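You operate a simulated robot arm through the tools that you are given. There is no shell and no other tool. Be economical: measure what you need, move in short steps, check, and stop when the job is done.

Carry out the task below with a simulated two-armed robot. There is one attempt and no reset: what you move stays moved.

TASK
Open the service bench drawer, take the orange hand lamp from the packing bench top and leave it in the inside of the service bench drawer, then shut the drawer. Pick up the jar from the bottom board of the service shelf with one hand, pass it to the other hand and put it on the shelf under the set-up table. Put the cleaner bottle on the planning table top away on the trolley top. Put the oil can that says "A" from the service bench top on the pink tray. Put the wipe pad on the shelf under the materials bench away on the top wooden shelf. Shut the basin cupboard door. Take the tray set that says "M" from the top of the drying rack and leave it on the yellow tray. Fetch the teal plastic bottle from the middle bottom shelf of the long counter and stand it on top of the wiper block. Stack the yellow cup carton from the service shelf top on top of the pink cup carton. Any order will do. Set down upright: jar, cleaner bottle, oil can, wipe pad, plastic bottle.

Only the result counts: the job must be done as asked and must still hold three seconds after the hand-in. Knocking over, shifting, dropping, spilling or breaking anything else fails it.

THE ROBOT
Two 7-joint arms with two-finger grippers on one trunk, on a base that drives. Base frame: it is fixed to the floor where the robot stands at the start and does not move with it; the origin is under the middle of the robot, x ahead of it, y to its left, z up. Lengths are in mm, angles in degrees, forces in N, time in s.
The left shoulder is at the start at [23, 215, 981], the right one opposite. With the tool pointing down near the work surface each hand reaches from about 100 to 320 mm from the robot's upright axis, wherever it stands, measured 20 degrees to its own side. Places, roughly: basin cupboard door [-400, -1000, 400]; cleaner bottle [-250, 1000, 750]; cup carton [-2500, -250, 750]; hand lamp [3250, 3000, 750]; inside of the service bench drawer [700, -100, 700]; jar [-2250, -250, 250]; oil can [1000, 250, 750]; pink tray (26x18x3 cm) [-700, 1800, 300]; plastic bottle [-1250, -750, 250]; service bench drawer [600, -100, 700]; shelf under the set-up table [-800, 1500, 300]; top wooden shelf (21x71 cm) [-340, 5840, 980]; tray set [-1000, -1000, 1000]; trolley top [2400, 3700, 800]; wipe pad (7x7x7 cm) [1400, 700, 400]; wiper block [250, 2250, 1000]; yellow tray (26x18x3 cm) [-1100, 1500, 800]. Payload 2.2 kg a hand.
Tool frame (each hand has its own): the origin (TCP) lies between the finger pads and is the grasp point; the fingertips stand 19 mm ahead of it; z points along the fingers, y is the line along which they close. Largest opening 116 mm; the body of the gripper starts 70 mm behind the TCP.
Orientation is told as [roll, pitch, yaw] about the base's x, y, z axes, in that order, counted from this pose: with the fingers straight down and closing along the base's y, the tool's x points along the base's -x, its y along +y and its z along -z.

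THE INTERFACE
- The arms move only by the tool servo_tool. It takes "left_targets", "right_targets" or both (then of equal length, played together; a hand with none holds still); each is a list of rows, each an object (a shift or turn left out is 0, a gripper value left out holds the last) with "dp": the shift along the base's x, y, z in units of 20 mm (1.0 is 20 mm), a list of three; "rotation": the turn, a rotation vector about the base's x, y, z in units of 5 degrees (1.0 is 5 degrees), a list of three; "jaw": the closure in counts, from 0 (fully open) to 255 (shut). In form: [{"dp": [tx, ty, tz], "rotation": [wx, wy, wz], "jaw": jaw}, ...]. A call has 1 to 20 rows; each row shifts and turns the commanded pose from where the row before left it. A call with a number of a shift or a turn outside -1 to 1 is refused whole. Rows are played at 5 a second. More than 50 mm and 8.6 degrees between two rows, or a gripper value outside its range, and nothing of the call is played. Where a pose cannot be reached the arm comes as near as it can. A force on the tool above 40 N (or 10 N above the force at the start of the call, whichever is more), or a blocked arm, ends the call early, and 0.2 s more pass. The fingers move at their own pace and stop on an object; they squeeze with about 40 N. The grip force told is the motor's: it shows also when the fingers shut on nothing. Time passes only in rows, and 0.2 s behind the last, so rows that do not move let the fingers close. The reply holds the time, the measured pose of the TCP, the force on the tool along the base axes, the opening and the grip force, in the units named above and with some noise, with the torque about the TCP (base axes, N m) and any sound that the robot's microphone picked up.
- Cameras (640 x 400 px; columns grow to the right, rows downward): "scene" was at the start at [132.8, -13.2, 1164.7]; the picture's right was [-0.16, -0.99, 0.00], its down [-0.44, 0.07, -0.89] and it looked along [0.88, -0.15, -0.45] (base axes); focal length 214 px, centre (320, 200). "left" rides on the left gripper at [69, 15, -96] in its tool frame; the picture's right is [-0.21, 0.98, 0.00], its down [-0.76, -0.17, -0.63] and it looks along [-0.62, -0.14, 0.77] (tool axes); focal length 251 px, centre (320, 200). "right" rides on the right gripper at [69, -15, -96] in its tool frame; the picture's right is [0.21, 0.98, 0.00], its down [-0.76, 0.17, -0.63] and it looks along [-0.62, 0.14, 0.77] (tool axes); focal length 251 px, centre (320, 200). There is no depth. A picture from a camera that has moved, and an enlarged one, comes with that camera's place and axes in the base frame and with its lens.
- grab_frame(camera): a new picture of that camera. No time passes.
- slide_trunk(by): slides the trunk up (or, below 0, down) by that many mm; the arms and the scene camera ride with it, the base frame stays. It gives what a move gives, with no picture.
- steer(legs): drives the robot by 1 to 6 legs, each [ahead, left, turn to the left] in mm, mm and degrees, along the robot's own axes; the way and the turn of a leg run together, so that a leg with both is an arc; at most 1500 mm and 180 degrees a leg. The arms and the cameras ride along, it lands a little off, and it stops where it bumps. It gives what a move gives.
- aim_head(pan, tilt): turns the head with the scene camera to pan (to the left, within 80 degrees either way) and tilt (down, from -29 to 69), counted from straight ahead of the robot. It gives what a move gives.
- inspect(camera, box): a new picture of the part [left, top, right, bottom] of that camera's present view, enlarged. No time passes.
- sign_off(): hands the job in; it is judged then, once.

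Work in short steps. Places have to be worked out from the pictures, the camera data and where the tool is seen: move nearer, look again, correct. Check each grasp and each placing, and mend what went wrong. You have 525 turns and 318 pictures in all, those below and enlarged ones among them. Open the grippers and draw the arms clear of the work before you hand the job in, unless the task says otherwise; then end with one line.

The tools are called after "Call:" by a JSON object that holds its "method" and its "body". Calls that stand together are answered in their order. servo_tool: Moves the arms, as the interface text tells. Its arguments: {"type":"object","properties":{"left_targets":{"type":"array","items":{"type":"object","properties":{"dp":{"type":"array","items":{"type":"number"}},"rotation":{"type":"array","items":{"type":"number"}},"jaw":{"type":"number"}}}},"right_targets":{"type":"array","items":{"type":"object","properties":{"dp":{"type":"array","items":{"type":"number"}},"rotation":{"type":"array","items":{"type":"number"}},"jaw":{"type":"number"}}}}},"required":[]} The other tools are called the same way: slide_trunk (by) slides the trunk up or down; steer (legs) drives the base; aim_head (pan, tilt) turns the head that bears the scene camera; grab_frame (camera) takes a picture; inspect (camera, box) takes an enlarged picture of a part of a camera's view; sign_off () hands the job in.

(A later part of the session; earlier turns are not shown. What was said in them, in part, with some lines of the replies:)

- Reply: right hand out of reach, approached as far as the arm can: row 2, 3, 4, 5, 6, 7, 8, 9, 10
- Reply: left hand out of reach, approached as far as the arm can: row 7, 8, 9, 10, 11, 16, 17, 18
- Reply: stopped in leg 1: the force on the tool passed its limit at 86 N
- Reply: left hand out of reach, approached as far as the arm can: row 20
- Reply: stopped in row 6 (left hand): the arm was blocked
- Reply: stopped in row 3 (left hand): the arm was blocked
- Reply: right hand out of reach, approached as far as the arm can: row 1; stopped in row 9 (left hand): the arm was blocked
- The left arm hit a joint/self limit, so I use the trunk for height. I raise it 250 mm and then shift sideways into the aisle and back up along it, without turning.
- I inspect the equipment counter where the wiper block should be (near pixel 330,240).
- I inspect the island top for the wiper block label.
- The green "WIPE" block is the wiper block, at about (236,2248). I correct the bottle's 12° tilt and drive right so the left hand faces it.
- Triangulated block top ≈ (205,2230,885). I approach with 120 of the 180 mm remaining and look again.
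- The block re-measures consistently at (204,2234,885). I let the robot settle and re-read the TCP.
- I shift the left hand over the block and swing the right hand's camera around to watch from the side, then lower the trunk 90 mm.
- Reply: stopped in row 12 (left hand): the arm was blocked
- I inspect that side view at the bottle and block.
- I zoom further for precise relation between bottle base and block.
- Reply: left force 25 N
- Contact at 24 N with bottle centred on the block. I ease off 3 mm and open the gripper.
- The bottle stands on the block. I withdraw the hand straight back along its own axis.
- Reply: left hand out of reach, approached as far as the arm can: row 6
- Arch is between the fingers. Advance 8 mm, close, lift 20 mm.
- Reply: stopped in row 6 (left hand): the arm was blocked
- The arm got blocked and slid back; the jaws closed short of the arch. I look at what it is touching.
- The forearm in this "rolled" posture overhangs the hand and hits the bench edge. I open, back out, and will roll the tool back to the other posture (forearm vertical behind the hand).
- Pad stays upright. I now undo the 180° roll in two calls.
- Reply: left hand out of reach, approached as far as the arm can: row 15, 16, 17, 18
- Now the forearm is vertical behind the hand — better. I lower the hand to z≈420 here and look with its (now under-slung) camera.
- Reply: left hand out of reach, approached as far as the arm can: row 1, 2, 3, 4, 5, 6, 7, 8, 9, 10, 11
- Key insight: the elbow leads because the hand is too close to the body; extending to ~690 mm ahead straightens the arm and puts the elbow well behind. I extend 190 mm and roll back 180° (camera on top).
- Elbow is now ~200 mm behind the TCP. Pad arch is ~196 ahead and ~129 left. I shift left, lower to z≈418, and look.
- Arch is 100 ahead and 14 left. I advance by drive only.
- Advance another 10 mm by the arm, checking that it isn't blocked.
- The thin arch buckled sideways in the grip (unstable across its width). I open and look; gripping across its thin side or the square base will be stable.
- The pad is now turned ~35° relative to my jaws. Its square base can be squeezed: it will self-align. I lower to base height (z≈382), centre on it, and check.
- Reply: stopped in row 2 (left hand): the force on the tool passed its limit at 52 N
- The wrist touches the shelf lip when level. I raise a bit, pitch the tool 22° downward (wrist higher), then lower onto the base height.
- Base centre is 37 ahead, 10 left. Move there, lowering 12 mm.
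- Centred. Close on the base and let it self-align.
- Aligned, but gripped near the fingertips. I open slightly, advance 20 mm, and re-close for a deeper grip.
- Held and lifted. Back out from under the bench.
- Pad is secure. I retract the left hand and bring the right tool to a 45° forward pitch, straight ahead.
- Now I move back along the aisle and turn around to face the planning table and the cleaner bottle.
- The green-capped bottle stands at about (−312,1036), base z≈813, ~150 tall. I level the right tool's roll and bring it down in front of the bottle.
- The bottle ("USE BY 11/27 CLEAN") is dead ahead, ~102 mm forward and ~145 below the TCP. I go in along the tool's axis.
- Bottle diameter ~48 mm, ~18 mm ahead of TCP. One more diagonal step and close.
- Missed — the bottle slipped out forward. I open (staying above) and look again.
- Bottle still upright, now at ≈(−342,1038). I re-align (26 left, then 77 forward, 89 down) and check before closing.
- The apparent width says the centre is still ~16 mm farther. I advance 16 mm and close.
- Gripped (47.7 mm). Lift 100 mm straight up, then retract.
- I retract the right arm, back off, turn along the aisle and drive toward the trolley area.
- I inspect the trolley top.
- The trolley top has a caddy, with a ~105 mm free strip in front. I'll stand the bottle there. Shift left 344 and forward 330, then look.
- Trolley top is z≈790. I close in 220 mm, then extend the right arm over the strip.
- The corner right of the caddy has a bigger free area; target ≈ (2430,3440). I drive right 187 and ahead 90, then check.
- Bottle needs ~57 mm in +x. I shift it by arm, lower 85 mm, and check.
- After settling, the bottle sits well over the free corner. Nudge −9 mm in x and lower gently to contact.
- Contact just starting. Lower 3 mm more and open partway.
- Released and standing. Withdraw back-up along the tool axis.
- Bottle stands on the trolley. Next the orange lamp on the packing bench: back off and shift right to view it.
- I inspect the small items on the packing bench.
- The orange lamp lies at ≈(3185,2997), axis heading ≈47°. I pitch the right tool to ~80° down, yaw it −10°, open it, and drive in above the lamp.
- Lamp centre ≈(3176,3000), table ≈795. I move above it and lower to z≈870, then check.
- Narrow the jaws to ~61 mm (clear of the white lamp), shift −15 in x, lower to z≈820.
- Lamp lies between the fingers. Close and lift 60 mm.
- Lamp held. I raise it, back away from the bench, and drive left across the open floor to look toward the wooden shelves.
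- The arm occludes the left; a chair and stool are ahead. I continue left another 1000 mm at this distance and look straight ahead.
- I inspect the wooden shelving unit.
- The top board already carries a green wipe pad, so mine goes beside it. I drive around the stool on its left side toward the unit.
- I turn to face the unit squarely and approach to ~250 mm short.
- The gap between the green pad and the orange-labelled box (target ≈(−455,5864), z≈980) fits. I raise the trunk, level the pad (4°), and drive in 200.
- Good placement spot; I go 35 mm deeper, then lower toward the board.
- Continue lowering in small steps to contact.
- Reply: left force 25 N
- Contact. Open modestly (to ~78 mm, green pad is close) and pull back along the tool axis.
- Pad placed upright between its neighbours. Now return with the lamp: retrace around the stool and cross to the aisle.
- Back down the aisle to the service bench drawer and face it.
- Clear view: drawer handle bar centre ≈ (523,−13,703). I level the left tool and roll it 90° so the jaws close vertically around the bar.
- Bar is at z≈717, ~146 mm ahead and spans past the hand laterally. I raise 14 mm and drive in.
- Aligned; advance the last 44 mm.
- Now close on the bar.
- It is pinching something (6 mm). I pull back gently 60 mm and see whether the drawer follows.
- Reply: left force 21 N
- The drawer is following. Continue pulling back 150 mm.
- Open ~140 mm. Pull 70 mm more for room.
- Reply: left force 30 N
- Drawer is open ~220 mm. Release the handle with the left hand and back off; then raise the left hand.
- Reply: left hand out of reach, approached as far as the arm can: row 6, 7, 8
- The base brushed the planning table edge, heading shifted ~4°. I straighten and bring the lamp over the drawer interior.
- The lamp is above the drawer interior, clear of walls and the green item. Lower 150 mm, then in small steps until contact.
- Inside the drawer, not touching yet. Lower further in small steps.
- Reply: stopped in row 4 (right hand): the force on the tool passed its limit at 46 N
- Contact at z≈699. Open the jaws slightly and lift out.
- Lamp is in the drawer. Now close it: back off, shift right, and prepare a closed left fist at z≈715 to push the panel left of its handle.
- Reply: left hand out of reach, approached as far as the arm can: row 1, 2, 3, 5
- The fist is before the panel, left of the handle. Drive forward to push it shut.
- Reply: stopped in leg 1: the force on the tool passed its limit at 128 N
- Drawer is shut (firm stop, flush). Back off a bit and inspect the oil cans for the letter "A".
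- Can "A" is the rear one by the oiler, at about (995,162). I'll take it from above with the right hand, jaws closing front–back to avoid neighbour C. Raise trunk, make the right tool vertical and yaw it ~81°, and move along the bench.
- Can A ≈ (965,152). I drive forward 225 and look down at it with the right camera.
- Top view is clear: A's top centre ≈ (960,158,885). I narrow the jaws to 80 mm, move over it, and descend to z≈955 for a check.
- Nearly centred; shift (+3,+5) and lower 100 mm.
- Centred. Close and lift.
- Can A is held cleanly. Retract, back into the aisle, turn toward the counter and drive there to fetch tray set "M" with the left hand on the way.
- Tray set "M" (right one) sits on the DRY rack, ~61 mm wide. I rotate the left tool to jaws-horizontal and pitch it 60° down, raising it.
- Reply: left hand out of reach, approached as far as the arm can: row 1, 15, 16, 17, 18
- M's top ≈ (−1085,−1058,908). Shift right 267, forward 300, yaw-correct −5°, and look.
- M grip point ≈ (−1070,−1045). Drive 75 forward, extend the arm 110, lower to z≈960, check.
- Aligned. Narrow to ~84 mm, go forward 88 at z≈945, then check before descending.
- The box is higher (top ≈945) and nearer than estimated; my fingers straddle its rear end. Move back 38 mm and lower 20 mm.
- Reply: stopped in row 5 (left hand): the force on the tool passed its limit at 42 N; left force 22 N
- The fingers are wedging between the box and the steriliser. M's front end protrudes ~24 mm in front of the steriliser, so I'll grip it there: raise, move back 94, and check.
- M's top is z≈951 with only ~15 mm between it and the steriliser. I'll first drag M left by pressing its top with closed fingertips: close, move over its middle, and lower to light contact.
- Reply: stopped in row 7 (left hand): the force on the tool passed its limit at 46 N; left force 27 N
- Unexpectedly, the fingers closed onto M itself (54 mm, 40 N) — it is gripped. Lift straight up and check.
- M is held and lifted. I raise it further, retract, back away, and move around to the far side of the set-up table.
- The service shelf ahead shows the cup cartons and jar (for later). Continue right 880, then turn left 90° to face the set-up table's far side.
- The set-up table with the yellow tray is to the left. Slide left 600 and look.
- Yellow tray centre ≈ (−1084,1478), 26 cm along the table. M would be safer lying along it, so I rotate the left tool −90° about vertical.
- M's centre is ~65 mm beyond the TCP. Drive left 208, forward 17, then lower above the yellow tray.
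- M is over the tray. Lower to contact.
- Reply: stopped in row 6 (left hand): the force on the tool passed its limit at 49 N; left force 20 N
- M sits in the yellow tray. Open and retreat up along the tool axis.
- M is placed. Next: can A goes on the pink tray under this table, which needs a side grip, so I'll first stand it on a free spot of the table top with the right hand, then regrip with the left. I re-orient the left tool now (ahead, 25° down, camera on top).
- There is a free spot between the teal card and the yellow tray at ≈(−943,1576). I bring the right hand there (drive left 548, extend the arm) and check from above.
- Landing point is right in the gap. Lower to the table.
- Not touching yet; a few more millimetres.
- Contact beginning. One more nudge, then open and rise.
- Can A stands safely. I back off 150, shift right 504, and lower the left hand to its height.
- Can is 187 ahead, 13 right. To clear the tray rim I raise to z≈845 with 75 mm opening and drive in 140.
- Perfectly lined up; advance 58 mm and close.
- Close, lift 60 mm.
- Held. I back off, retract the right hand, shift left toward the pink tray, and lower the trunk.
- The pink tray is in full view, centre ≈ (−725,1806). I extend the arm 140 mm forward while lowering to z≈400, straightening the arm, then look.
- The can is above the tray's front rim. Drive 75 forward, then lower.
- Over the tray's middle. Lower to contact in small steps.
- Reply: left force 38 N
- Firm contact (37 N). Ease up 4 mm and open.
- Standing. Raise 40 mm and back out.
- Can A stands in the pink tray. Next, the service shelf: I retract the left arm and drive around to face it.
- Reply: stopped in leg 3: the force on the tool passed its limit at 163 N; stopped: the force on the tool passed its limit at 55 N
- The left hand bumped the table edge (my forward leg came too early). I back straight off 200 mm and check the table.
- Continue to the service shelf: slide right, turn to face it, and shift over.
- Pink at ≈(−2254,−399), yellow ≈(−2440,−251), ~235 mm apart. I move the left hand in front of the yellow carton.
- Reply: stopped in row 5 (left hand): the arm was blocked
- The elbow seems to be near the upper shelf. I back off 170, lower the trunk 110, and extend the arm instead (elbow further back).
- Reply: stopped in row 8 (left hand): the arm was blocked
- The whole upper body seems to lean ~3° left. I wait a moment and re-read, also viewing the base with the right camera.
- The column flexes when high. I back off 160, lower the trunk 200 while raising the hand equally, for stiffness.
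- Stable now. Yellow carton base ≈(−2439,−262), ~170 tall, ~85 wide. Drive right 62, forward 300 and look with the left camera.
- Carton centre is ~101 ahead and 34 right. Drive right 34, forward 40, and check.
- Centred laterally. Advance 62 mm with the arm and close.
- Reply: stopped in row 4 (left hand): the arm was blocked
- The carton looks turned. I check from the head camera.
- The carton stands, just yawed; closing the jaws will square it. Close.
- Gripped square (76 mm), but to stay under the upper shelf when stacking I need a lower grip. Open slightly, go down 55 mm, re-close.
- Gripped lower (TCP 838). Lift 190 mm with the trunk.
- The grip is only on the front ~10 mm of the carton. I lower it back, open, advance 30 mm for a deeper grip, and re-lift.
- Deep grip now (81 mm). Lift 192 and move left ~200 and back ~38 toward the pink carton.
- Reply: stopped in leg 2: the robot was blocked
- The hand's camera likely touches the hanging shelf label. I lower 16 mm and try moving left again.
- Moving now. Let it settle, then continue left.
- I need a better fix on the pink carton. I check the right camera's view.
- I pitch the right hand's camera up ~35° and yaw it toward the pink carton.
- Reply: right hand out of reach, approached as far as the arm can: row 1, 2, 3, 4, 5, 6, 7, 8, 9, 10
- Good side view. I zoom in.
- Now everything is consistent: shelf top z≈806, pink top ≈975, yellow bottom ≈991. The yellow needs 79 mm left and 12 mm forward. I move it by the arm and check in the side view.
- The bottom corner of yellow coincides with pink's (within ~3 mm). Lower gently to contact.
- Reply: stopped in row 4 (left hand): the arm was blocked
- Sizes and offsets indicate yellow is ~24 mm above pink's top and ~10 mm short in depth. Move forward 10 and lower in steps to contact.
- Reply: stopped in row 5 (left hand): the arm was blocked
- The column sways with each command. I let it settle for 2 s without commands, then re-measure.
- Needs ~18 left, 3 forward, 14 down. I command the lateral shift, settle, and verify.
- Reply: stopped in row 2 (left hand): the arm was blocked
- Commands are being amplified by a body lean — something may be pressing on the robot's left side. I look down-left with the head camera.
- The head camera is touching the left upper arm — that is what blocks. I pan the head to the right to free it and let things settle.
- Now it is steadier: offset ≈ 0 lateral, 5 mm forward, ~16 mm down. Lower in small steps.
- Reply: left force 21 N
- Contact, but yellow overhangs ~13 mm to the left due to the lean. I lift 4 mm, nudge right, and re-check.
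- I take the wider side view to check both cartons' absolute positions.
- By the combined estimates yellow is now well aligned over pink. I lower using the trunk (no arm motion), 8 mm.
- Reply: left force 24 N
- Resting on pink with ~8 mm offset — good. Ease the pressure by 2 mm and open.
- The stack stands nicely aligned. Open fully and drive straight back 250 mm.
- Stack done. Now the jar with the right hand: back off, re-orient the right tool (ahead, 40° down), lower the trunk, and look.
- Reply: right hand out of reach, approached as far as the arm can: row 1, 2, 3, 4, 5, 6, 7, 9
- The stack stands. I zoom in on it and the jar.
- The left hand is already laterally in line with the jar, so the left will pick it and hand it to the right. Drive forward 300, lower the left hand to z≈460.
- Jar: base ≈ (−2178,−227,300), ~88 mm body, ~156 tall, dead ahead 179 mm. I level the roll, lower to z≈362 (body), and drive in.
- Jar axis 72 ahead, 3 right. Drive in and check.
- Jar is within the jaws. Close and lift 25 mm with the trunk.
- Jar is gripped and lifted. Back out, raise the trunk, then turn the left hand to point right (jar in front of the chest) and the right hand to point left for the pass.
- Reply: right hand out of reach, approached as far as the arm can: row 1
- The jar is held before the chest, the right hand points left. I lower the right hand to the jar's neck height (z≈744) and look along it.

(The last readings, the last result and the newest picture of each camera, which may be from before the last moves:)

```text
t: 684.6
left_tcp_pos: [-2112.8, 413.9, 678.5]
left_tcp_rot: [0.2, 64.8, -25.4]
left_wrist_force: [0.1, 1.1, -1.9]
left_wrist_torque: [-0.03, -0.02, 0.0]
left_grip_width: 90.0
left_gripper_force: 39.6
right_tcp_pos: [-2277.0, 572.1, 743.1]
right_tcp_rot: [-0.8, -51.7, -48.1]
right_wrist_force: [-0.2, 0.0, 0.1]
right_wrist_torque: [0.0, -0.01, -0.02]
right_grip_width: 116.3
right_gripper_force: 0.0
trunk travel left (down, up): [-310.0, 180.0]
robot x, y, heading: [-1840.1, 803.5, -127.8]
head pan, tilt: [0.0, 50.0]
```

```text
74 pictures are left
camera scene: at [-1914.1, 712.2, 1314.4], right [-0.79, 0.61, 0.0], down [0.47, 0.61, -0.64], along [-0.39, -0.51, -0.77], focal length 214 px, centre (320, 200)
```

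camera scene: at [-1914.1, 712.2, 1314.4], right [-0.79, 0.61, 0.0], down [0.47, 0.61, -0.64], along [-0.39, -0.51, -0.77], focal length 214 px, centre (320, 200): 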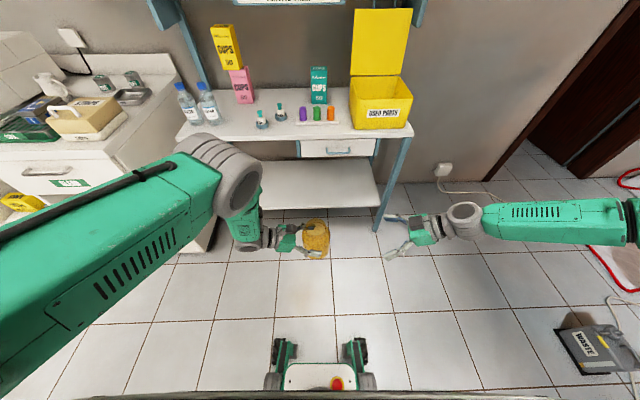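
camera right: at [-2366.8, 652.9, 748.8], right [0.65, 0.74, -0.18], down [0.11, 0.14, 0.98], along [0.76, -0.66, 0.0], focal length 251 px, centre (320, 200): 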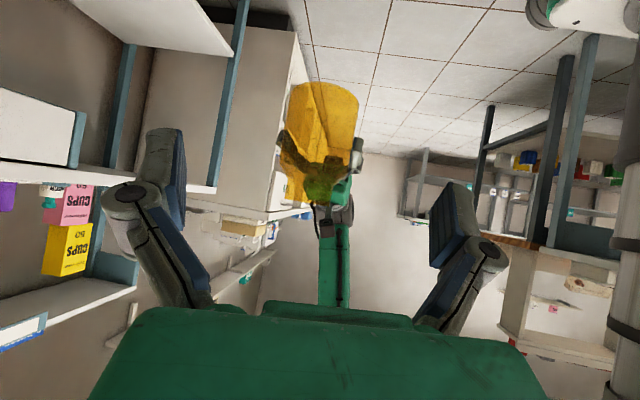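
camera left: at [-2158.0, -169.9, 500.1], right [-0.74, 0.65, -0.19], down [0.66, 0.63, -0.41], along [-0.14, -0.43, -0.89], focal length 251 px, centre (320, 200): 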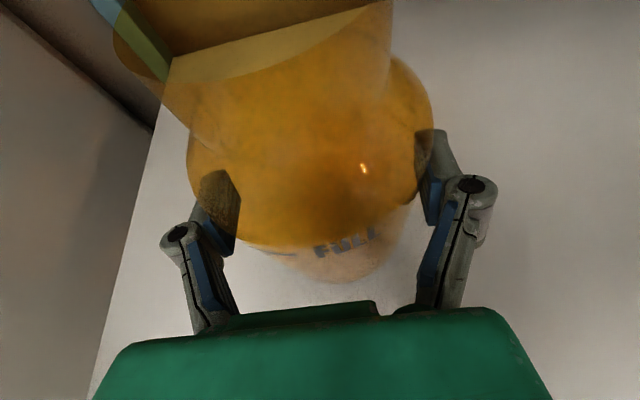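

Jar neck is straight ahead ~228 mm. Shift 17 mm sideways and advance 140, then look.

Call:
{"method": "servo_tool", "body": {"right_targets": [{"dp": [0.664, -0.582, 0]}, {"dp": [0.664, -0.582, 0]}, {"dp": [0.664, -0.582, 0]}, {"dp": [0.664, -0.582, 0]}, {"dp": [0.664, -0.582, 0]}, {"dp": [0.664, -0.582, 0]}, {"dp": [0.664, -0.582, 0]}, {"dp": [0.664, -0.582, 0]}, {"dp": [0, 0, 0]}]}}

Call:
{"method": "grab_frame", "body": {"camera": "right"}}

Call:
{"method": "inspect", "body": {"camera": "scene", "box": [220, 180, 460, 300]}}

```text
t: 686.6
left_tcp_pos: [-2111.8, 414.4, 678.0]
left_tcp_rot: [0.2, 64.8, -25.5]
left_wrist_force: [0.0, -0.1, -2.2]
left_wrist_torque: [-0.01, 0.0, 0.01]
left_grip_width: 89.4
left_gripper_force: 40.2
right_tcp_pos: [-2171.7, 479.7, 745.5]
right_tcp_rot: [-0.8, -51.7, -48.2]
right_wrist_force: [-1.1, -0.4, 0.1]
right_wrist_torque: [0.02, -0.01, -0.04]
right_grip_width: 116.0
right_gripper_force: 0.0
trunk travel left (down, up): [-310.0, 180.0]
robot x, y, heading: [-1837.4, 804.8, -127.5]
head pan, tilt: [0.0, 50.0]
```

```text
73 pictures are left
camera right: at [-2260.7, 559.4, 749.9], right [0.65, 0.74, -0.18], down [0.11, 0.14, 0.98], along [0.76, -0.66, 0.0], focal length 251 px, centre (320, 200)
```

right: 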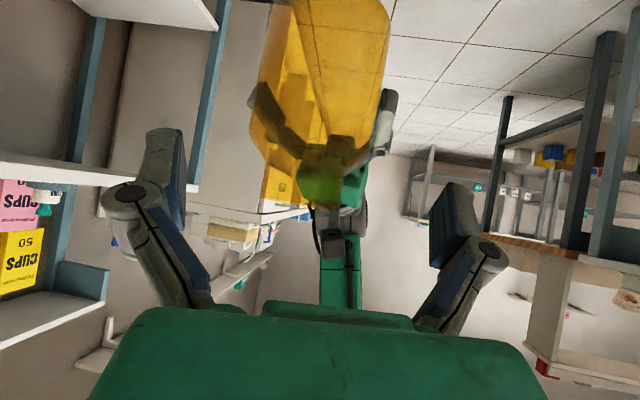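

```text
2.67 times, centred on (340, 240) of scene
camera zoom: at [-1912.7, 711.1, 1314.4], right [-0.79, 0.61, 0.0], down [0.47, 0.61, -0.64], along [-0.39, -0.51, -0.77], focal length 572 px, centre (267, 93)
```

zoom: 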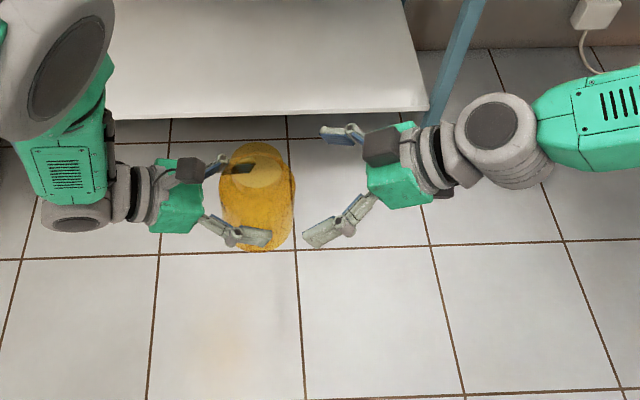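

Aligned (88 mm to go). Advance 80 mm.

Call:
{"method": "servo_tool", "body": {"right_targets": [{"dp": [0.667, -0.745, 0]}, {"dp": [0.667, -0.745, 0]}, {"dp": [0.667, -0.745, 0]}, {"dp": [0.667, -0.745, 0]}, {"dp": [0, 0, 0]}]}}

Call:
{"method": "grab_frame", "body": {"camera": "right"}}

Call:
{"method": "inspect", "body": {"camera": "scene", "box": [250, 190, 410, 290]}}

```text
t: 687.8
left_tcp_pos: [-2112.0, 413.4, 678.3]
left_tcp_rot: [0.2, 64.7, -25.5]
left_wrist_force: [-0.2, 0.8, -1.6]
left_wrist_torque: [-0.03, 0.02, 0.01]
left_grip_width: 89.5
left_gripper_force: 39.7
right_tcp_pos: [-2116.6, 419.9, 744.1]
right_tcp_rot: [-0.7, -51.6, -48.2]
right_wrist_force: [-0.4, 0.4, 0.1]
right_wrist_torque: [-0.01, -0.01, -0.02]
right_grip_width: 115.8
right_gripper_force: 0.2
trunk travel left (down, up): [-310.0, 180.0]
robot x, y, heading: [-1832.6, 800.4, -127.7]
head pan, tilt: [0.0, 50.0]
```

```text
71 pictures are left
camera right: at [-2206.6, 499.9, 750.5], right [0.65, 0.74, -0.18], down [0.11, 0.13, 0.98], along [0.76, -0.66, 0.0], focal length 251 px, centre (320, 200)
```

right: 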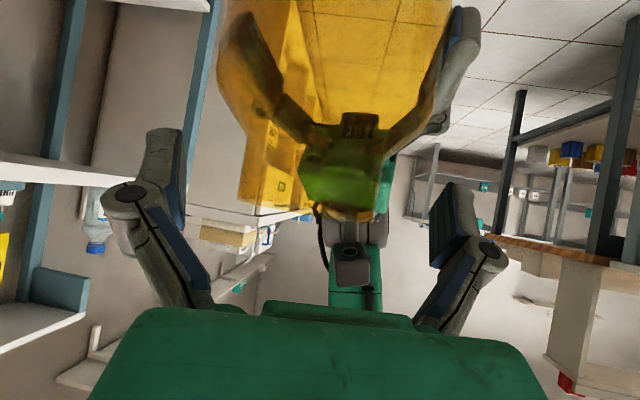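

```text
4.00 times, centred on (330, 240) of scene
camera zoom: at [-1912.3, 710.6, 1314.4], right [-0.79, 0.61, 0.0], down [0.47, 0.61, -0.64], along [-0.39, -0.51, -0.77], focal length 858 px, centre (280, 40)
```

zoom: 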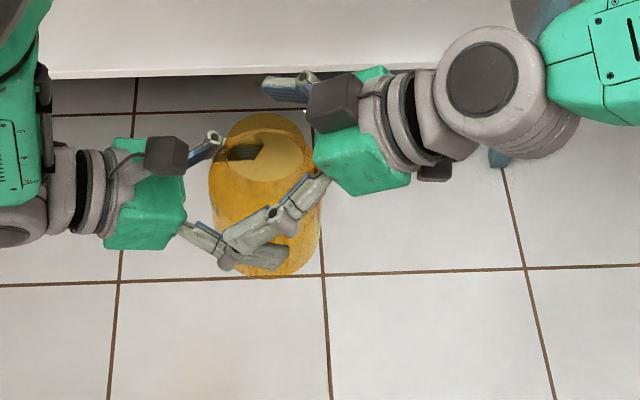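

The right jaws straddle the neck. Close the right gripper on it.

Call:
{"method": "servo_tool", "body": {"right_targets": [{"jaw": 60}, {"jaw": 120}, {"jaw": 255}, {"dp": [0, 0, 0]}, {"dp": [0, 0, 0]}]}}

Call:
{"method": "inspect", "body": {"camera": "scene", "box": [250, 190, 410, 290]}}

```text
t: 689.0
left_tcp_pos: [-2110.9, 415.3, 677.4]
left_tcp_rot: [0.4, 64.7, -25.4]
left_wrist_force: [16.0, 13.1, -8.8]
left_wrist_torque: [-0.79, 0.82, -0.03]
left_grip_width: 89.6
left_gripper_force: 40.3
right_tcp_pos: [-2119.4, 418.2, 746.3]
right_tcp_rot: [-1.2, -51.9, -48.1]
right_wrist_force: [-17.2, -13.9, 7.4]
right_wrist_torque: [-0.13, 0.3, -0.14]
right_grip_width: 59.9
right_gripper_force: 40.0
trunk travel left (down, up): [-310.0, 180.0]
robot x, y, heading: [-1837.3, 806.6, -127.5]
head pan, tilt: [0.0, 50.0]
```

```text
4.00 times, centred on (330, 240) of scene
camera zoom: at [-1912.6, 710.6, 1314.4], right [-0.79, 0.61, 0.0], down [0.47, 0.61, -0.64], along [-0.39, -0.51, -0.77], focal length 858 px, centre (280, 40)
```

zoom: 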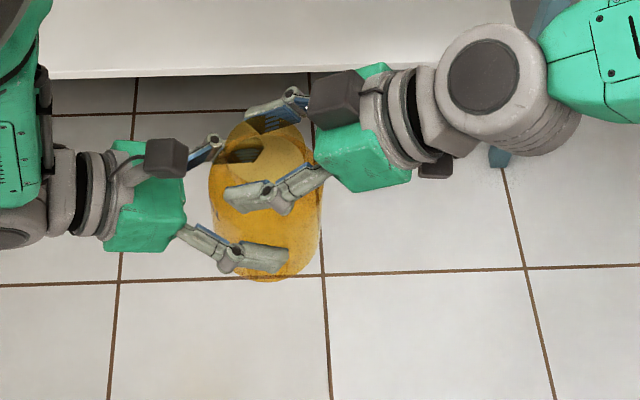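

Both hands hold the jar. Now open the left hand and withdraw it.

Call:
{"method": "servo_tool", "body": {"left_targets": [{"jaw": 100}, {"jaw": 0}, {"dp": [0, 0, 0]}, {"dp": [0.9, -0.43, 0]}, {"dp": [0.9, -0.43, 0]}, {"dp": [0.9, -0.43, 0]}, {"dp": [0.9, -0.43, 0]}, {"dp": [0.9, -0.43, 0]}, {"dp": [0.9, -0.43, 0]}, {"dp": [0.9, -0.43, 0]}]}}

Call:
{"method": "inspect", "body": {"camera": "scene", "box": [220, 170, 460, 320]}}

```text
t: 691.2
left_tcp_pos: [-1987.6, 354.3, 678.6]
left_tcp_rot: [0.3, 64.8, -25.4]
left_wrist_force: [-0.1, -0.2, 0.0]
left_wrist_torque: [0.01, 0.0, 0.03]
left_grip_width: 116.5
left_gripper_force: 0.0
right_tcp_pos: [-2115.5, 418.8, 744.1]
right_tcp_rot: [-0.9, -51.6, -48.1]
right_wrist_force: [0.3, -0.9, 0.2]
right_wrist_torque: [0.01, 0.02, 0.01]
right_grip_width: 59.7
right_gripper_force: 40.0
trunk travel left (down, up): [-310.0, 180.0]
robot x, y, heading: [-1839.2, 807.4, -128.1]
head pan, tilt: [0.0, 50.0]
```

```text
2.67 times, centred on (340, 245) of scene
camera zoom: at [-1911.3, 709.7, 1314.4], right [-0.79, 0.61, 0.0], down [0.47, 0.61, -0.64], along [-0.39, -0.5, -0.77], focal length 572 px, centre (267, 80)
```

zoom: 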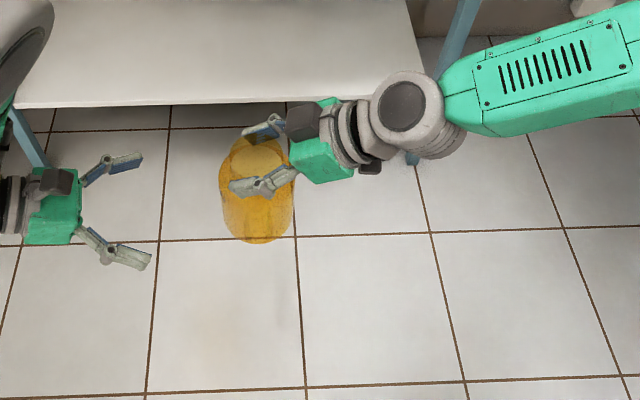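

The pass is complete: right hand holds the jar. I drive around to the set-up table's far side again.

Call:
{"method": "steer", "body": {"legs": [[0, -570, 0], [0, 0, 91], [0, 1050, 0]]}}

Call:
{"method": "grab_frame", "body": {"camera": "scene"}}

```text
t: 703.2
left_tcp_pos: [-1214.0, 1845.4, 679.0]
left_tcp_rot: [0.1, 64.6, 65.7]
left_wrist_force: [0.3, 0.0, 0.2]
left_wrist_torque: [0.02, 0.03, -0.02]
left_grip_width: 116.2
left_gripper_force: 0.1
right_tcp_pos: [-1276.6, 1715.0, 744.2]
right_tcp_rot: [-0.7, -51.8, 43.0]
right_wrist_force: [0.3, -0.4, -0.3]
right_wrist_torque: [0.02, -0.04, 0.02]
right_grip_width: 59.4
right_gripper_force: 40.4
trunk travel left (down, up): [-310.0, 180.0]
robot x, y, heading: [-1667.3, 1987.2, -36.7]
head pan, tilt: [0.0, 50.0]
```

```text
67 pictures are left
camera scene: at [-1570.2, 1913.5, 1314.4], right [-0.6, -0.8, 0.0], down [-0.62, 0.46, -0.64], along [0.52, -0.38, -0.77], focal length 214 px, centre (320, 200)
```

scene: 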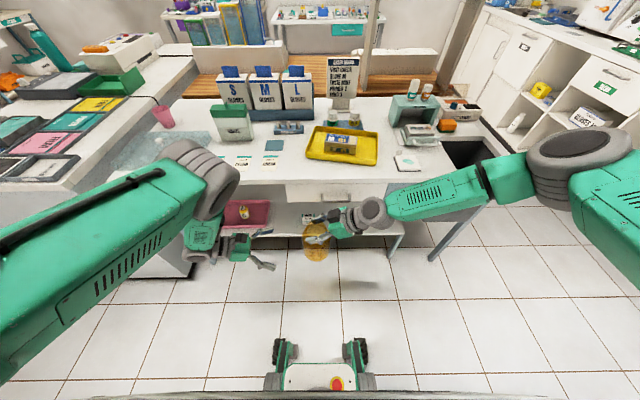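

Table and can A look fine. I swing the right tool back to point ahead (−80°) and over to its side.

Call:
{"method": "servo_tool", "body": {"right_targets": [{"dp": [-0.42, -0.56, 0], "rotation": [0, 0, -1]}, {"dp": [-0.42, -0.56, 0], "rotation": [0, 0, -1]}, {"dp": [-0.42, -0.56, 0], "rotation": [0, 0, -1]}, {"dp": [-0.42, -0.56, 0], "rotation": [0, 0, -1]}, {"dp": [-0.42, -0.56, 0], "rotation": [0, 0, -1]}, {"dp": [-0.42, -0.56, 0], "rotation": [0, 0, -1]}, {"dp": [-0.42, -0.56, 0], "rotation": [0, 0, -1]}, {"dp": [-0.42, -0.56, 0], "rotation": [0, 0, -1]}, {"dp": [-0.42, -0.56, 0], "rotation": [0, 0, -1]}, {"dp": [-0.42, -0.56, 0], "rotation": [0, 0, -1]}, {"dp": [-0.42, -0.56, 0], "rotation": [0, 0, -1]}, {"dp": [-0.42, -0.56, 0], "rotation": [0, 0, -1]}, {"dp": [-0.42, -0.56, 0], "rotation": [0, 0, -1]}, {"dp": [-0.42, -0.56, 0], "rotation": [0, 0, -1]}, {"dp": [-0.42, -0.56, 0], "rotation": [0, 0, -1]}, {"dp": [-0.42, -0.56, 0], "rotation": [0, 0, -1]}]}}

Call:
{"method": "slide_trunk", "body": {"by": -200}}

Call:
{"method": "grab_frame", "body": {"camera": "scene"}}

```text
t: 706.6
left_tcp_pos: [-1213.4, 1848.5, 680.6]
left_tcp_rot: [-0.2, 64.9, 65.4]
left_wrist_force: [-0.3, -0.3, -0.7]
left_wrist_torque: [0.0, -0.01, -0.01]
left_grip_width: 116.2
left_gripper_force: 0.1
right_tcp_pos: [-1410.9, 1538.3, 746.2]
right_tcp_rot: [-1.2, -51.6, -36.7]
right_wrist_force: [-0.5, 0.6, 0.0]
right_wrist_torque: [-0.01, -0.01, -0.02]
right_grip_width: 59.2
right_gripper_force: 40.0
trunk travel left (down, up): [-310.0, 180.0]
robot x, y, heading: [-1662.9, 1995.0, -36.3]
head pan, tilt: [0.0, 50.0]
```

```text
t: 708.8
left_tcp_pos: [-1214.7, 1849.0, 480.9]
left_tcp_rot: [-0.3, 64.9, 65.3]
left_wrist_force: [-0.3, -0.3, -0.1]
left_wrist_torque: [0.02, 0.01, -0.01]
left_grip_width: 116.1
left_gripper_force: 0.0
right_tcp_pos: [-1411.0, 1539.4, 546.5]
right_tcp_rot: [-1.1, -51.6, -36.6]
right_wrist_force: [-0.1, -0.2, -0.4]
right_wrist_torque: [0.0, 0.0, 0.03]
right_grip_width: 59.4
right_gripper_force: 40.3
trunk travel left (down, up): [-110.0, 380.0]
robot x, y, heading: [-1663.4, 1987.7, -36.6]
head pan, tilt: [0.0, 50.0]
```

```text
66 pictures are left
camera scene: at [-1568.3, 1918.4, 1114.6], right [-0.6, -0.8, 0.0], down [-0.62, 0.46, -0.64], along [0.51, -0.38, -0.77], focal length 214 px, centre (320, 200)
```

scene: 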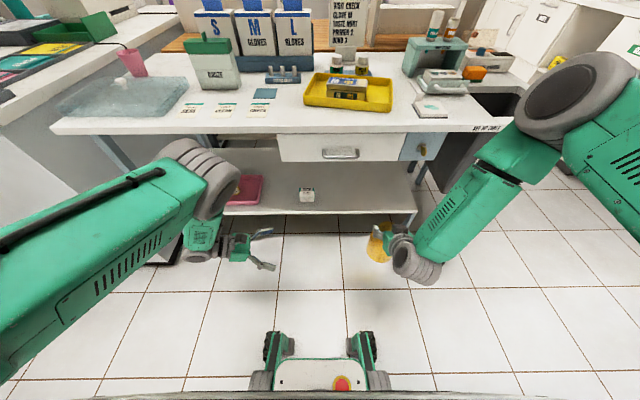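

Jar is in line with the free right part of the shelf. Lower the trunk 85, extend the right arm 220, and look.

Call:
{"method": "slide_trunk", "body": {"by": -85}}

Call:
{"method": "servo_tool", "body": {"right_targets": [{"dp": [0.803, -0.596, 0]}, {"dp": [0.803, -0.596, 0]}, {"dp": [0.803, -0.596, 0]}, {"dp": [0.803, -0.596, 0]}, {"dp": [0.803, -0.596, 0]}, {"dp": [0.803, -0.596, 0]}, {"dp": [0.803, -0.596, 0]}, {"dp": [0.803, -0.596, 0]}, {"dp": [0.803, -0.596, 0]}, {"dp": [0.803, -0.596, 0]}]}}

Call:
{"method": "grab_frame", "body": {"camera": "scene"}}

Call:
{"method": "grab_frame", "body": {"camera": "right"}}

```text
t: 710.0
left_tcp_pos: [-1214.3, 1848.7, 394.9]
left_tcp_rot: [-0.3, 65.0, 65.2]
left_wrist_force: [-0.3, -1.0, 0.9]
left_wrist_torque: [0.01, 0.04, -0.04]
left_grip_width: 116.0
left_gripper_force: 0.0
right_tcp_pos: [-1411.3, 1538.8, 461.9]
right_tcp_rot: [-1.2, -51.5, -36.6]
right_wrist_force: [1.1, -0.4, 0.8]
right_wrist_torque: [0.02, 0.01, 0.0]
right_grip_width: 59.5
right_gripper_force: 39.9
trunk travel left (down, up): [-25.0, 465.0]
robot x, y, heading: [-1662.2, 1987.7, -36.6]
head pan, tilt: [0.0, 50.0]
```

```text
t: 712.2
left_tcp_pos: [-1214.9, 1849.1, 395.9]
left_tcp_rot: [-0.1, 64.9, 65.3]
left_wrist_force: [0.2, 0.1, 0.0]
left_wrist_torque: [-0.02, -0.01, 0.03]
left_grip_width: 116.0
left_gripper_force: 0.1
right_tcp_pos: [-1250.0, 1421.7, 461.1]
right_tcp_rot: [-1.0, -51.6, -36.6]
right_wrist_force: [-0.3, -0.5, -0.1]
right_wrist_torque: [0.03, 0.0, 0.02]
right_grip_width: 59.2
right_gripper_force: 39.8
trunk travel left (down, up): [-25.0, 465.0]
robot x, y, heading: [-1666.5, 1983.9, -36.5]
head pan, tilt: [0.0, 50.0]
```

```text
65 pictures are left
camera scene: at [-1567.8, 1918.5, 1029.4], right [-0.6, -0.8, 0.0], down [-0.62, 0.46, -0.64], along [0.51, -0.38, -0.77], focal length 214 px, centre (320, 200)
```

scene: 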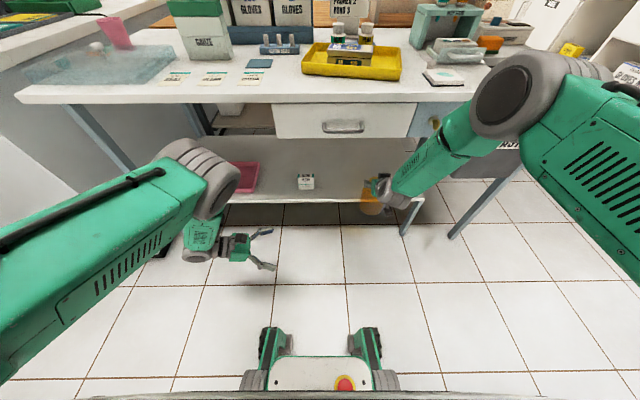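

```text
64 pictures are left
camera right: at [-1353.4, 1482.4, 466.3], right [0.49, 0.85, -0.18], down [0.09, 0.16, 0.98], along [0.87, -0.5, 0.0], focal length 251 px, centre (320, 200)
```

right: 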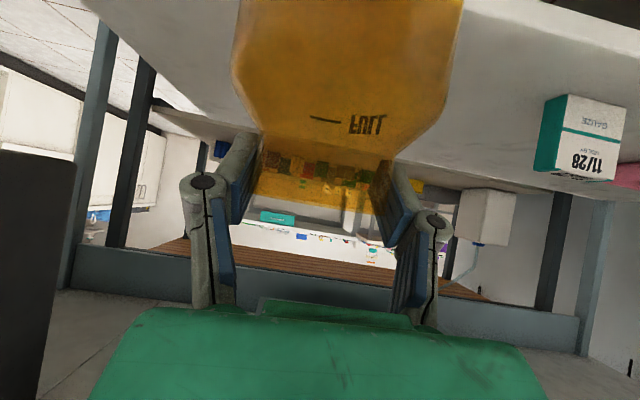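

Elbow clearance is fine. Extend another 40 mm, then drive 80 forward over the shelf.

Call:
{"method": "servo_tool", "body": {"right_targets": [{"dp": [0.803, -0.596, 0]}, {"dp": [0.803, -0.596, 0]}, {"dp": [0, 0, 0]}]}}

Call:
{"method": "steer", "body": {"legs": [[80, 0, 0]]}}

Call:
{"method": "servo_tool", "body": {"right_targets": [{"dp": [0, 0, 0]}, {"dp": [0, 0, 0]}, {"dp": [0, 0, 0]}]}}

Call:
{"method": "grab_frame", "body": {"camera": "right"}}

Call:
{"method": "inspect", "body": {"camera": "scene", "box": [250, 100, 450, 250]}}

```text
t: 713.0
left_tcp_pos: [-1214.1, 1849.2, 395.1]
left_tcp_rot: [-0.1, 64.9, 65.3]
left_wrist_force: [-0.6, -0.7, 0.0]
left_wrist_torque: [0.01, 0.02, 0.0]
left_grip_width: 115.8
left_gripper_force: 0.1
right_tcp_pos: [-1218.3, 1397.9, 461.1]
right_tcp_rot: [-1.2, -51.5, -36.5]
right_wrist_force: [-0.5, -0.4, 0.2]
right_wrist_torque: [0.03, -0.02, -0.01]
right_grip_width: 59.2
right_gripper_force: 40.2
trunk travel left (down, up): [-25.0, 465.0]
robot x, y, heading: [-1664.3, 1988.1, -36.7]
head pan, tilt: [0.0, 50.0]
```

```text
t: 714.1
left_tcp_pos: [-1148.9, 1801.4, 394.4]
left_tcp_rot: [-0.1, 64.9, 65.4]
left_wrist_force: [-0.4, 0.9, 0.3]
left_wrist_torque: [-0.01, 0.03, 0.0]
left_grip_width: 115.7
left_gripper_force: 0.0
right_tcp_pos: [-1151.8, 1349.1, 459.1]
right_tcp_rot: [-1.2, -51.5, -36.6]
right_wrist_force: [0.2, -0.2, 0.9]
right_wrist_torque: [-0.01, -0.02, 0.0]
right_grip_width: 58.8
right_gripper_force: 39.8
trunk travel left (down, up): [-25.0, 465.0]
robot x, y, heading: [-1599.4, 1944.0, -36.7]
head pan, tilt: [0.0, 50.0]
```

```text
t: 714.9
left_tcp_pos: [-1151.5, 1801.0, 397.3]
left_tcp_rot: [-0.9, 64.9, 64.8]
left_wrist_force: [0.6, 0.9, 0.1]
left_wrist_torque: [0.0, -0.02, -0.01]
left_grip_width: 116.1
left_gripper_force: 0.1
right_tcp_pos: [-1155.6, 1349.0, 464.5]
right_tcp_rot: [-1.1, -51.8, -36.6]
right_wrist_force: [-0.2, -0.3, 0.4]
right_wrist_torque: [0.0, 0.0, 0.01]
right_grip_width: 58.9
right_gripper_force: 39.4
trunk travel left (down, up): [-25.0, 465.0]
robot x, y, heading: [-1598.3, 1939.2, -36.7]
head pan, tilt: [0.0, 50.0]
```

```text
63 pictures are left
camera right: at [-1258.4, 1411.1, 468.9], right [0.49, 0.85, -0.18], down [0.09, 0.16, 0.98], along [0.87, -0.5, 0.0], focal length 251 px, centre (320, 200)
```

right: 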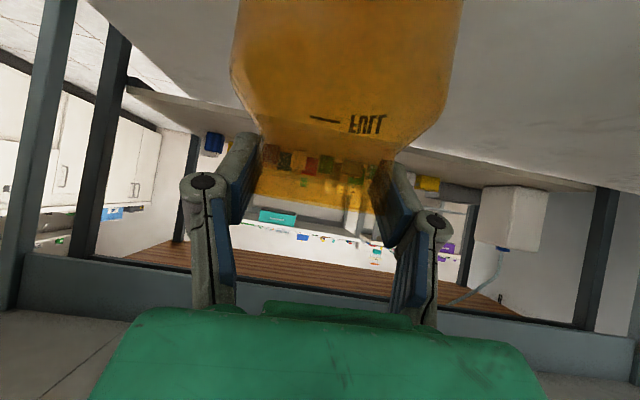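

```text
2.67 times, centred on (350, 175) of scene
camera zoom: at [-1503.2, 1870.5, 1029.4], right [-0.6, -0.8, 0.0], down [-0.62, 0.46, -0.64], along [0.51, -0.38, -0.77], focal length 572 px, centre (240, 267)
```

zoom: 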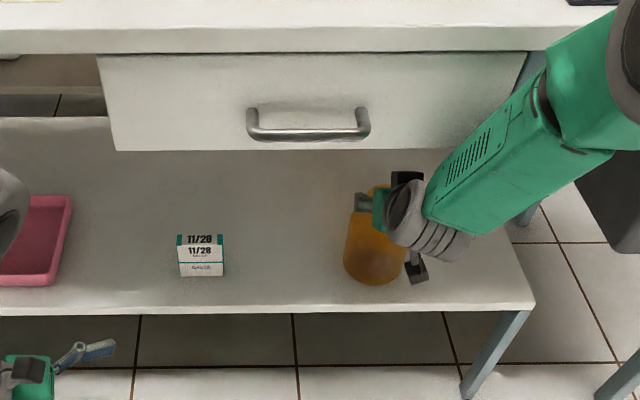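

The jar centre is ~62 mm inside the shelf edge; I go 30 mm deeper, then lower toward the shelf.

Call:
{"method": "steer", "body": {"legs": [[30, 0, 0]]}}

Call:
{"method": "servo_tool", "body": {"right_targets": [{"dp": [0, 0, 0]}, {"dp": [0, 0, 0]}, {"dp": [0, 0, -0.7]}, {"dp": [0, 0, -0.5]}, {"dp": [0, 0, -0.3]}, {"dp": [0, 0, -0.2]}]}}

Call:
{"method": "inspect", "body": {"camera": "scene", "box": [300, 120, 450, 240]}}

```text
t: 715.8
left_tcp_pos: [-1132.2, 1784.4, 400.4]
left_tcp_rot: [-1.8, 65.0, 63.7]
left_wrist_force: [0.7, 0.9, -0.4]
left_wrist_torque: [-0.03, -0.01, 0.02]
left_grip_width: 115.8
left_gripper_force: 0.1
right_tcp_pos: [-1144.6, 1343.7, 457.4]
right_tcp_rot: [-1.4, -50.8, -36.4]
right_wrist_force: [-3.1, 1.6, 17.8]
right_wrist_torque: [0.18, -0.25, 0.04]
right_grip_width: 59.2
right_gripper_force: 40.3
trunk travel left (down, up): [-25.0, 465.0]
robot x, y, heading: [-1579.2, 1922.3, -36.7]
head pan, tilt: [0.0, 50.0]
stopped in leg 1: the robot was blocked; the commanded pose is now the measured one
```

```text
t: 716.6
left_tcp_pos: [-1131.8, 1786.8, 400.8]
left_tcp_rot: [-2.1, 65.0, 63.4]
left_wrist_force: [0.7, 0.1, 0.3]
left_wrist_torque: [0.02, 0.02, -0.02]
left_grip_width: 115.8
left_gripper_force: 0.1
right_tcp_pos: [-1141.7, 1340.7, 456.6]
right_tcp_rot: [-1.6, -51.9, -36.4]
right_wrist_force: [-7.1, 3.3, 25.2]
right_wrist_torque: [0.48, 0.39, 0.07]
right_grip_width: 59.5
right_gripper_force: 40.5
trunk travel left (down, up): [-25.0, 465.0]
robot x, y, heading: [-1574.5, 1922.4, -36.8]
head pan, tilt: [0.0, 50.0]
stopped in row 3 (right hand): the force on the tool passed its limit at 47 N (the readings are from after the stop); the commanded pose is now the measured one
```

```text
3.33 times, centred on (375, 180) of scene
camera zoom: at [-1486.9, 1859.2, 1030.4], right [-0.6, -0.8, 0.0], down [-0.61, 0.46, -0.64], along [0.52, -0.39, -0.76], focal length 715 px, centre (137, 267)
```

zoom: 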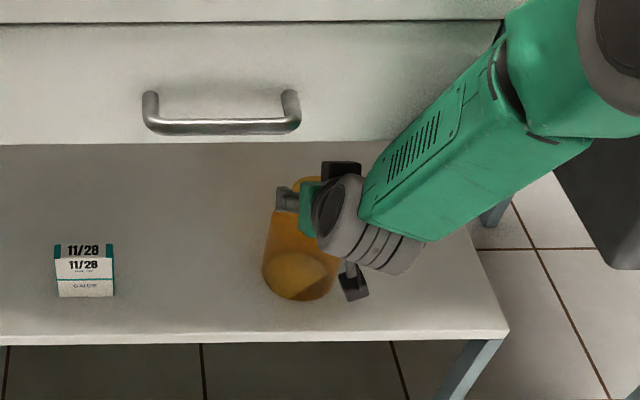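

Contact force appears at z≈457. I check with the left hand's camera, which looks across toward the jar.

Call:
{"method": "grab_frame", "body": {"camera": "left"}}

```text
60 pictures are left
camera left: at [-1122.0, 1845.7, 505.0], right [-0.85, 0.49, -0.21], down [0.53, 0.74, -0.42], along [-0.05, -0.46, -0.88], focal length 251 px, centre (320, 200)
```

left: 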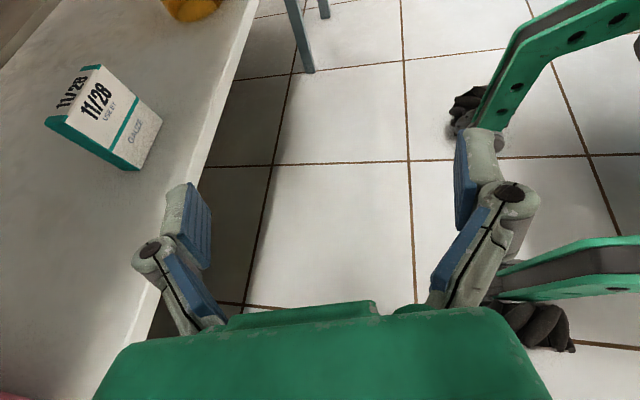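

The jar's base is at shelf height and the contact force is upward, so it rests on the shelf. Ease slightly and open the right jaws.

Call:
{"method": "servo_tool", "body": {"right_targets": [{"dp": [0, 0, 0.08]}, {"dp": [0, 0, 0]}, {"jaw": 110}, {"jaw": 60}, {"dp": [0, 0, 0]}]}}

Call:
{"method": "inspect", "body": {"camera": "scene", "box": [300, 120, 450, 240]}}

Call:
{"method": "grab_frame", "body": {"camera": "right"}}

```text
t: 717.8
left_tcp_pos: [-1131.0, 1784.0, 400.0]
left_tcp_rot: [-1.8, 65.0, 63.8]
left_wrist_force: [0.2, 0.5, 0.0]
left_wrist_torque: [0.0, 0.0, 0.01]
left_grip_width: 116.3
left_gripper_force: 0.0
right_tcp_pos: [-1142.6, 1341.0, 451.8]
right_tcp_rot: [-1.3, -51.2, -36.4]
right_wrist_force: [0.0, -0.5, -0.4]
right_wrist_torque: [-0.01, 0.01, 0.0]
right_grip_width: 88.7
right_gripper_force: 0.0
trunk travel left (down, up): [-25.0, 465.0]
robot x, y, heading: [-1576.1, 1927.2, -36.6]
head pan, tilt: [0.0, 50.0]
```

```text
3.33 times, centred on (375, 180) of scene
camera zoom: at [-1483.8, 1855.4, 1029.5], right [-0.6, -0.8, 0.0], down [-0.61, 0.46, -0.64], along [0.51, -0.38, -0.77], focal length 715 px, centre (137, 267)
```

zoom: 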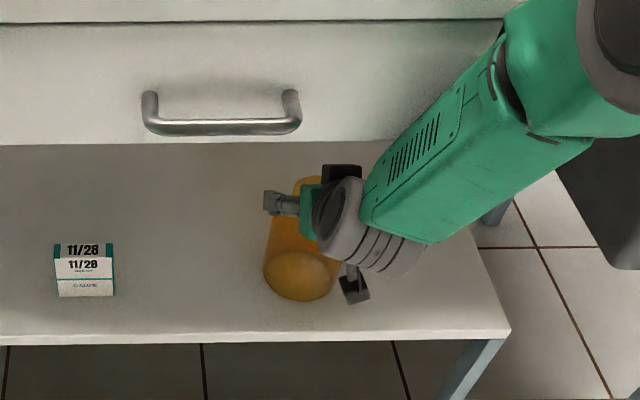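

```text
58 pictures are left
camera right: at [-1246.3, 1401.7, 457.2], right [0.49, 0.85, -0.18], down [0.09, 0.16, 0.98], along [0.87, -0.49, -0.01], focal length 251 px, centre (320, 200)
```

right: 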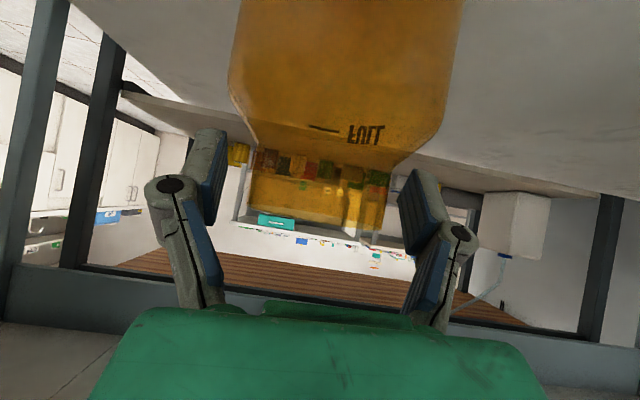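

Released and standing. Back straight out.

Call:
{"method": "steer", "body": {"legs": [[-320, 0, 0]]}}

Call:
{"method": "grab_frame", "body": {"camera": "scene"}}

```text
t: 720.0
left_tcp_pos: [-1383.3, 1973.7, 400.6]
left_tcp_rot: [-1.7, 65.0, 64.0]
left_wrist_force: [0.2, 0.4, 0.4]
left_wrist_torque: [-0.01, -0.02, 0.04]
left_grip_width: 116.2
left_gripper_force: 0.0
right_tcp_pos: [-1392.8, 1527.1, 452.2]
right_tcp_rot: [-1.5, -51.5, -36.4]
right_wrist_force: [-0.3, 0.9, 0.2]
right_wrist_torque: [-0.03, -0.02, -0.01]
right_grip_width: 88.7
right_gripper_force: 0.1
trunk travel left (down, up): [-25.0, 465.0]
robot x, y, heading: [-1828.7, 2109.3, -36.7]
head pan, tilt: [0.0, 50.0]
```

```text
57 pictures are left
camera scene: at [-1734.5, 2043.0, 1029.5], right [-0.6, -0.8, 0.0], down [-0.62, 0.46, -0.64], along [0.51, -0.38, -0.77], focal length 214 px, centre (320, 200)
```

scene: 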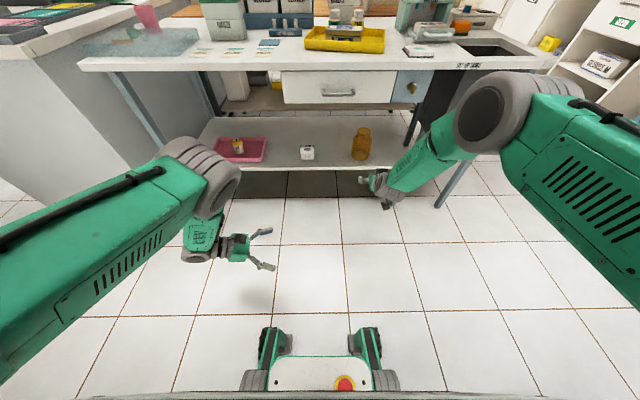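

All nine jobs are placed: jar upright on the shelf, can A in the pink tray. One worry: the white bottle next to the teal one may have been nudged early on. I retract arms and drive back to the long counter to check it.

Call:
{"method": "servo_tool", "body": {"right_targets": [{"dp": [-0.8, 0.596, 0.5]}, {"dp": [-0.8, 0.596, 0.5]}, {"dp": [-0.8, 0.596, 0.5]}, {"dp": [-0.8, 0.596, 0.5]}, {"dp": [-0.8, 0.596, 0.5]}, {"dp": [-0.8, 0.596, 0.5]}, {"dp": [-0.8, 0.596, 0.5]}, {"dp": [-0.8, 0.596, 0.5]}, {"dp": [-0.8, 0.596, 0.5]}, {"dp": [-0.8, 0.596, 0.5]}, {"dp": [0, 0, 0]}, {"dp": [0, 0, 0]}, {"dp": [0, 0, 0]}, {"dp": [0, 0, 0]}, {"dp": [0, 0, 0]}, {"dp": [0, 0, 0]}], "left_targets": [{"dp": [0.05, 0.3, 0], "rotation": [0, 0, 1]}, {"dp": [0.05, 0.3, 0], "rotation": [0, 0, 1]}, {"dp": [0.05, 0.3, 0], "rotation": [0, 0, 1]}, {"dp": [0.05, 0.3, 0], "rotation": [0, 0, 1]}, {"dp": [0.05, 0.3, 0], "rotation": [0, 0, 1]}, {"dp": [0.05, 0.3, 0], "rotation": [0, 0, 1]}, {"dp": [0.05, 0.3, 0], "rotation": [0, 0, 1]}, {"dp": [0.05, 0.3, 0], "rotation": [0, 0, 1]}, {"dp": [0.05, 0.3, 0], "rotation": [0, 0, 1]}, {"dp": [0.05, 0.3, 0], "rotation": [0, 0, 1]}, {"rotation": [0, 0, 1]}, {"rotation": [0, 0, 1]}, {"rotation": [0, 0, 1]}, {"rotation": [0, 0, 1]}, {"rotation": [0, 0, 1]}, {"rotation": [0, 0, 1]}]}}

Call:
{"method": "steer", "body": {"legs": [[80, 0, 0], [0, -1080, 0], [0, 0, -89], [0, 1000, 0], [0, 900, 0]]}}

Call:
{"method": "grab_frame", "body": {"camera": "left"}}

Call:
{"method": "grab_frame", "body": {"camera": "scene"}}

```text
t: 723.4
left_tcp_pos: [-1374.2, 2034.0, 401.1]
left_tcp_rot: [-2.1, 64.9, 143.5]
left_wrist_force: [-0.8, 0.0, -1.0]
left_wrist_torque: [0.0, 0.01, 0.0]
left_grip_width: 115.9
left_gripper_force: 0.2
right_tcp_pos: [-1553.6, 1649.0, 555.7]
right_tcp_rot: [-1.3, -51.7, -36.3]
right_wrist_force: [-0.4, -0.7, -0.2]
right_wrist_torque: [0.0, 0.03, 0.02]
right_grip_width: 88.6
right_gripper_force: 0.1
trunk travel left (down, up): [-25.0, 465.0]
robot x, y, heading: [-1831.2, 2114.4, -36.6]
head pan, tilt: [0.0, 50.0]
```

```text
t: 742.4
left_tcp_pos: [-964.5, -377.9, 402.4]
left_tcp_rot: [-2.6, 65.0, 53.2]
left_wrist_force: [1.2, 0.1, -0.1]
left_wrist_torque: [0.02, -0.03, -0.01]
left_grip_width: 116.3
left_gripper_force: 0.1
right_tcp_pos: [-1353.0, -200.8, 556.0]
right_tcp_rot: [-1.1, -51.7, -126.3]
right_wrist_force: [0.0, 0.0, -0.5]
right_wrist_torque: [-0.01, 0.02, 0.0]
right_grip_width: 88.7
right_gripper_force: 0.0
trunk travel left (down, up): [-25.0, 465.0]
robot x, y, heading: [-884.6, 80.3, -126.4]
head pan, tilt: [0.0, 50.0]
```

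```text
56 pictures are left
camera left: at [-945.4, -320.6, 505.7], right [-0.75, 0.62, -0.21], down [0.65, 0.64, -0.42], along [-0.12, -0.45, -0.88], focal length 251 px, centre (320, 200)
```

left: 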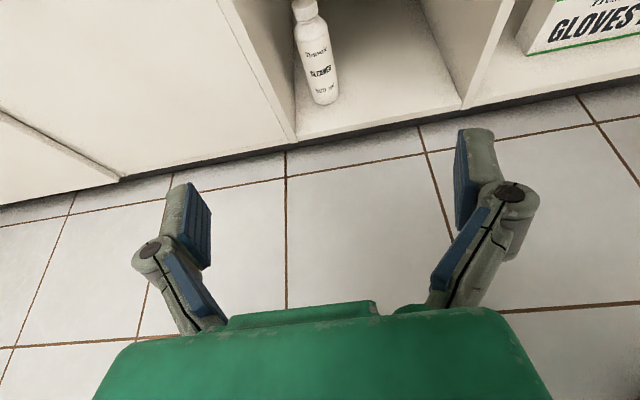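

```text
55 pictures are left
camera scene: at [-961.4, -13.9, 1029.5], right [-0.8, 0.59, 0.0], down [0.46, 0.62, -0.64], along [-0.38, -0.52, -0.77], focal length 214 px, centre (320, 200)
```

scene: 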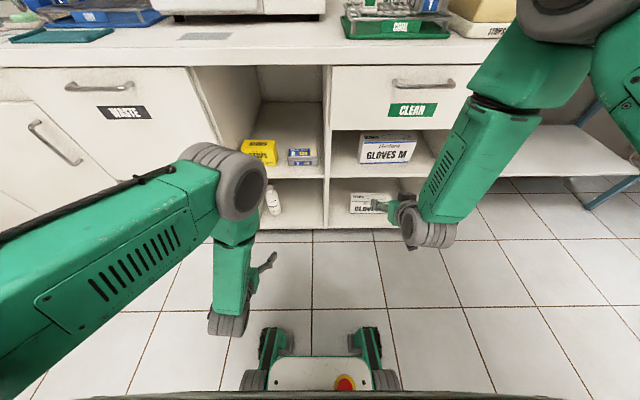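

The white bottle stands where it did (within ~1 cm). Everything is done; I back clear with both grippers open before handing in.

Call:
{"method": "steer", "body": {"legs": [[-150, 0, 0]]}}

Call:
{"method": "aim_head", "body": {"pan": -30, "tilt": 15}}

Call:
{"method": "grab_frame", "body": {"camera": "scene"}}

```text
t: 743.8
left_tcp_pos: [-874.3, -260.3, 402.6]
left_tcp_rot: [-2.0, 65.2, 53.8]
left_wrist_force: [-0.5, 0.1, -0.8]
left_wrist_torque: [0.04, 0.0, 0.01]
left_grip_width: 116.0
left_gripper_force: 0.0
right_tcp_pos: [-1261.5, -83.5, 557.9]
right_tcp_rot: [-1.5, -51.9, -125.9]
right_wrist_force: [-0.2, 0.1, 0.0]
right_wrist_torque: [0.0, -0.03, -0.02]
right_grip_width: 88.6
right_gripper_force: 0.0
trunk travel left (down, up): [-25.0, 465.0]
robot x, y, heading: [-798.8, 195.8, -126.4]
head pan, tilt: [0.0, 50.0]
```

```text
t: 744.8
left_tcp_pos: [-875.1, -259.6, 403.5]
left_tcp_rot: [-2.0, 65.2, 53.7]
left_wrist_force: [0.8, 0.1, 0.0]
left_wrist_torque: [0.03, 0.03, 0.03]
left_grip_width: 115.9
left_gripper_force: 0.1
right_tcp_pos: [-1261.2, -82.7, 557.8]
right_tcp_rot: [-1.4, -51.8, -126.0]
right_wrist_force: [-0.4, -0.4, -1.4]
right_wrist_torque: [-0.01, -0.02, 0.02]
right_grip_width: 88.6
right_gripper_force: 0.0
trunk travel left (down, up): [-25.0, 465.0]
robot x, y, heading: [-800.0, 197.9, -126.6]
head pan, tilt: [-30.0, 15.0]
```

```text
54 pictures are left
camera scene: at [-910.4, 126.8, 1083.2], right [-0.4, 0.92, 0.0], down [0.24, 0.11, -0.96], along [-0.88, -0.39, -0.26], focal length 214 px, centre (320, 200)
```

scene: 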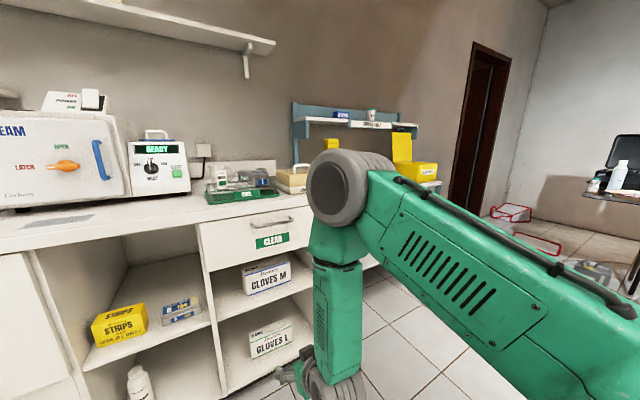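

The yellow carton is still visible on its stack at (330,143), and both arms are clear with grippers open. Handing in.

Call:
{"method": "sign_off", "body": {}}

```text
The job is handed in.
```

I finished all nine jobs and handed in. The yellow carton sits about 2 cm off-centre on the pink one, and the bottle beside the teal one may have shifted about 1 cm.
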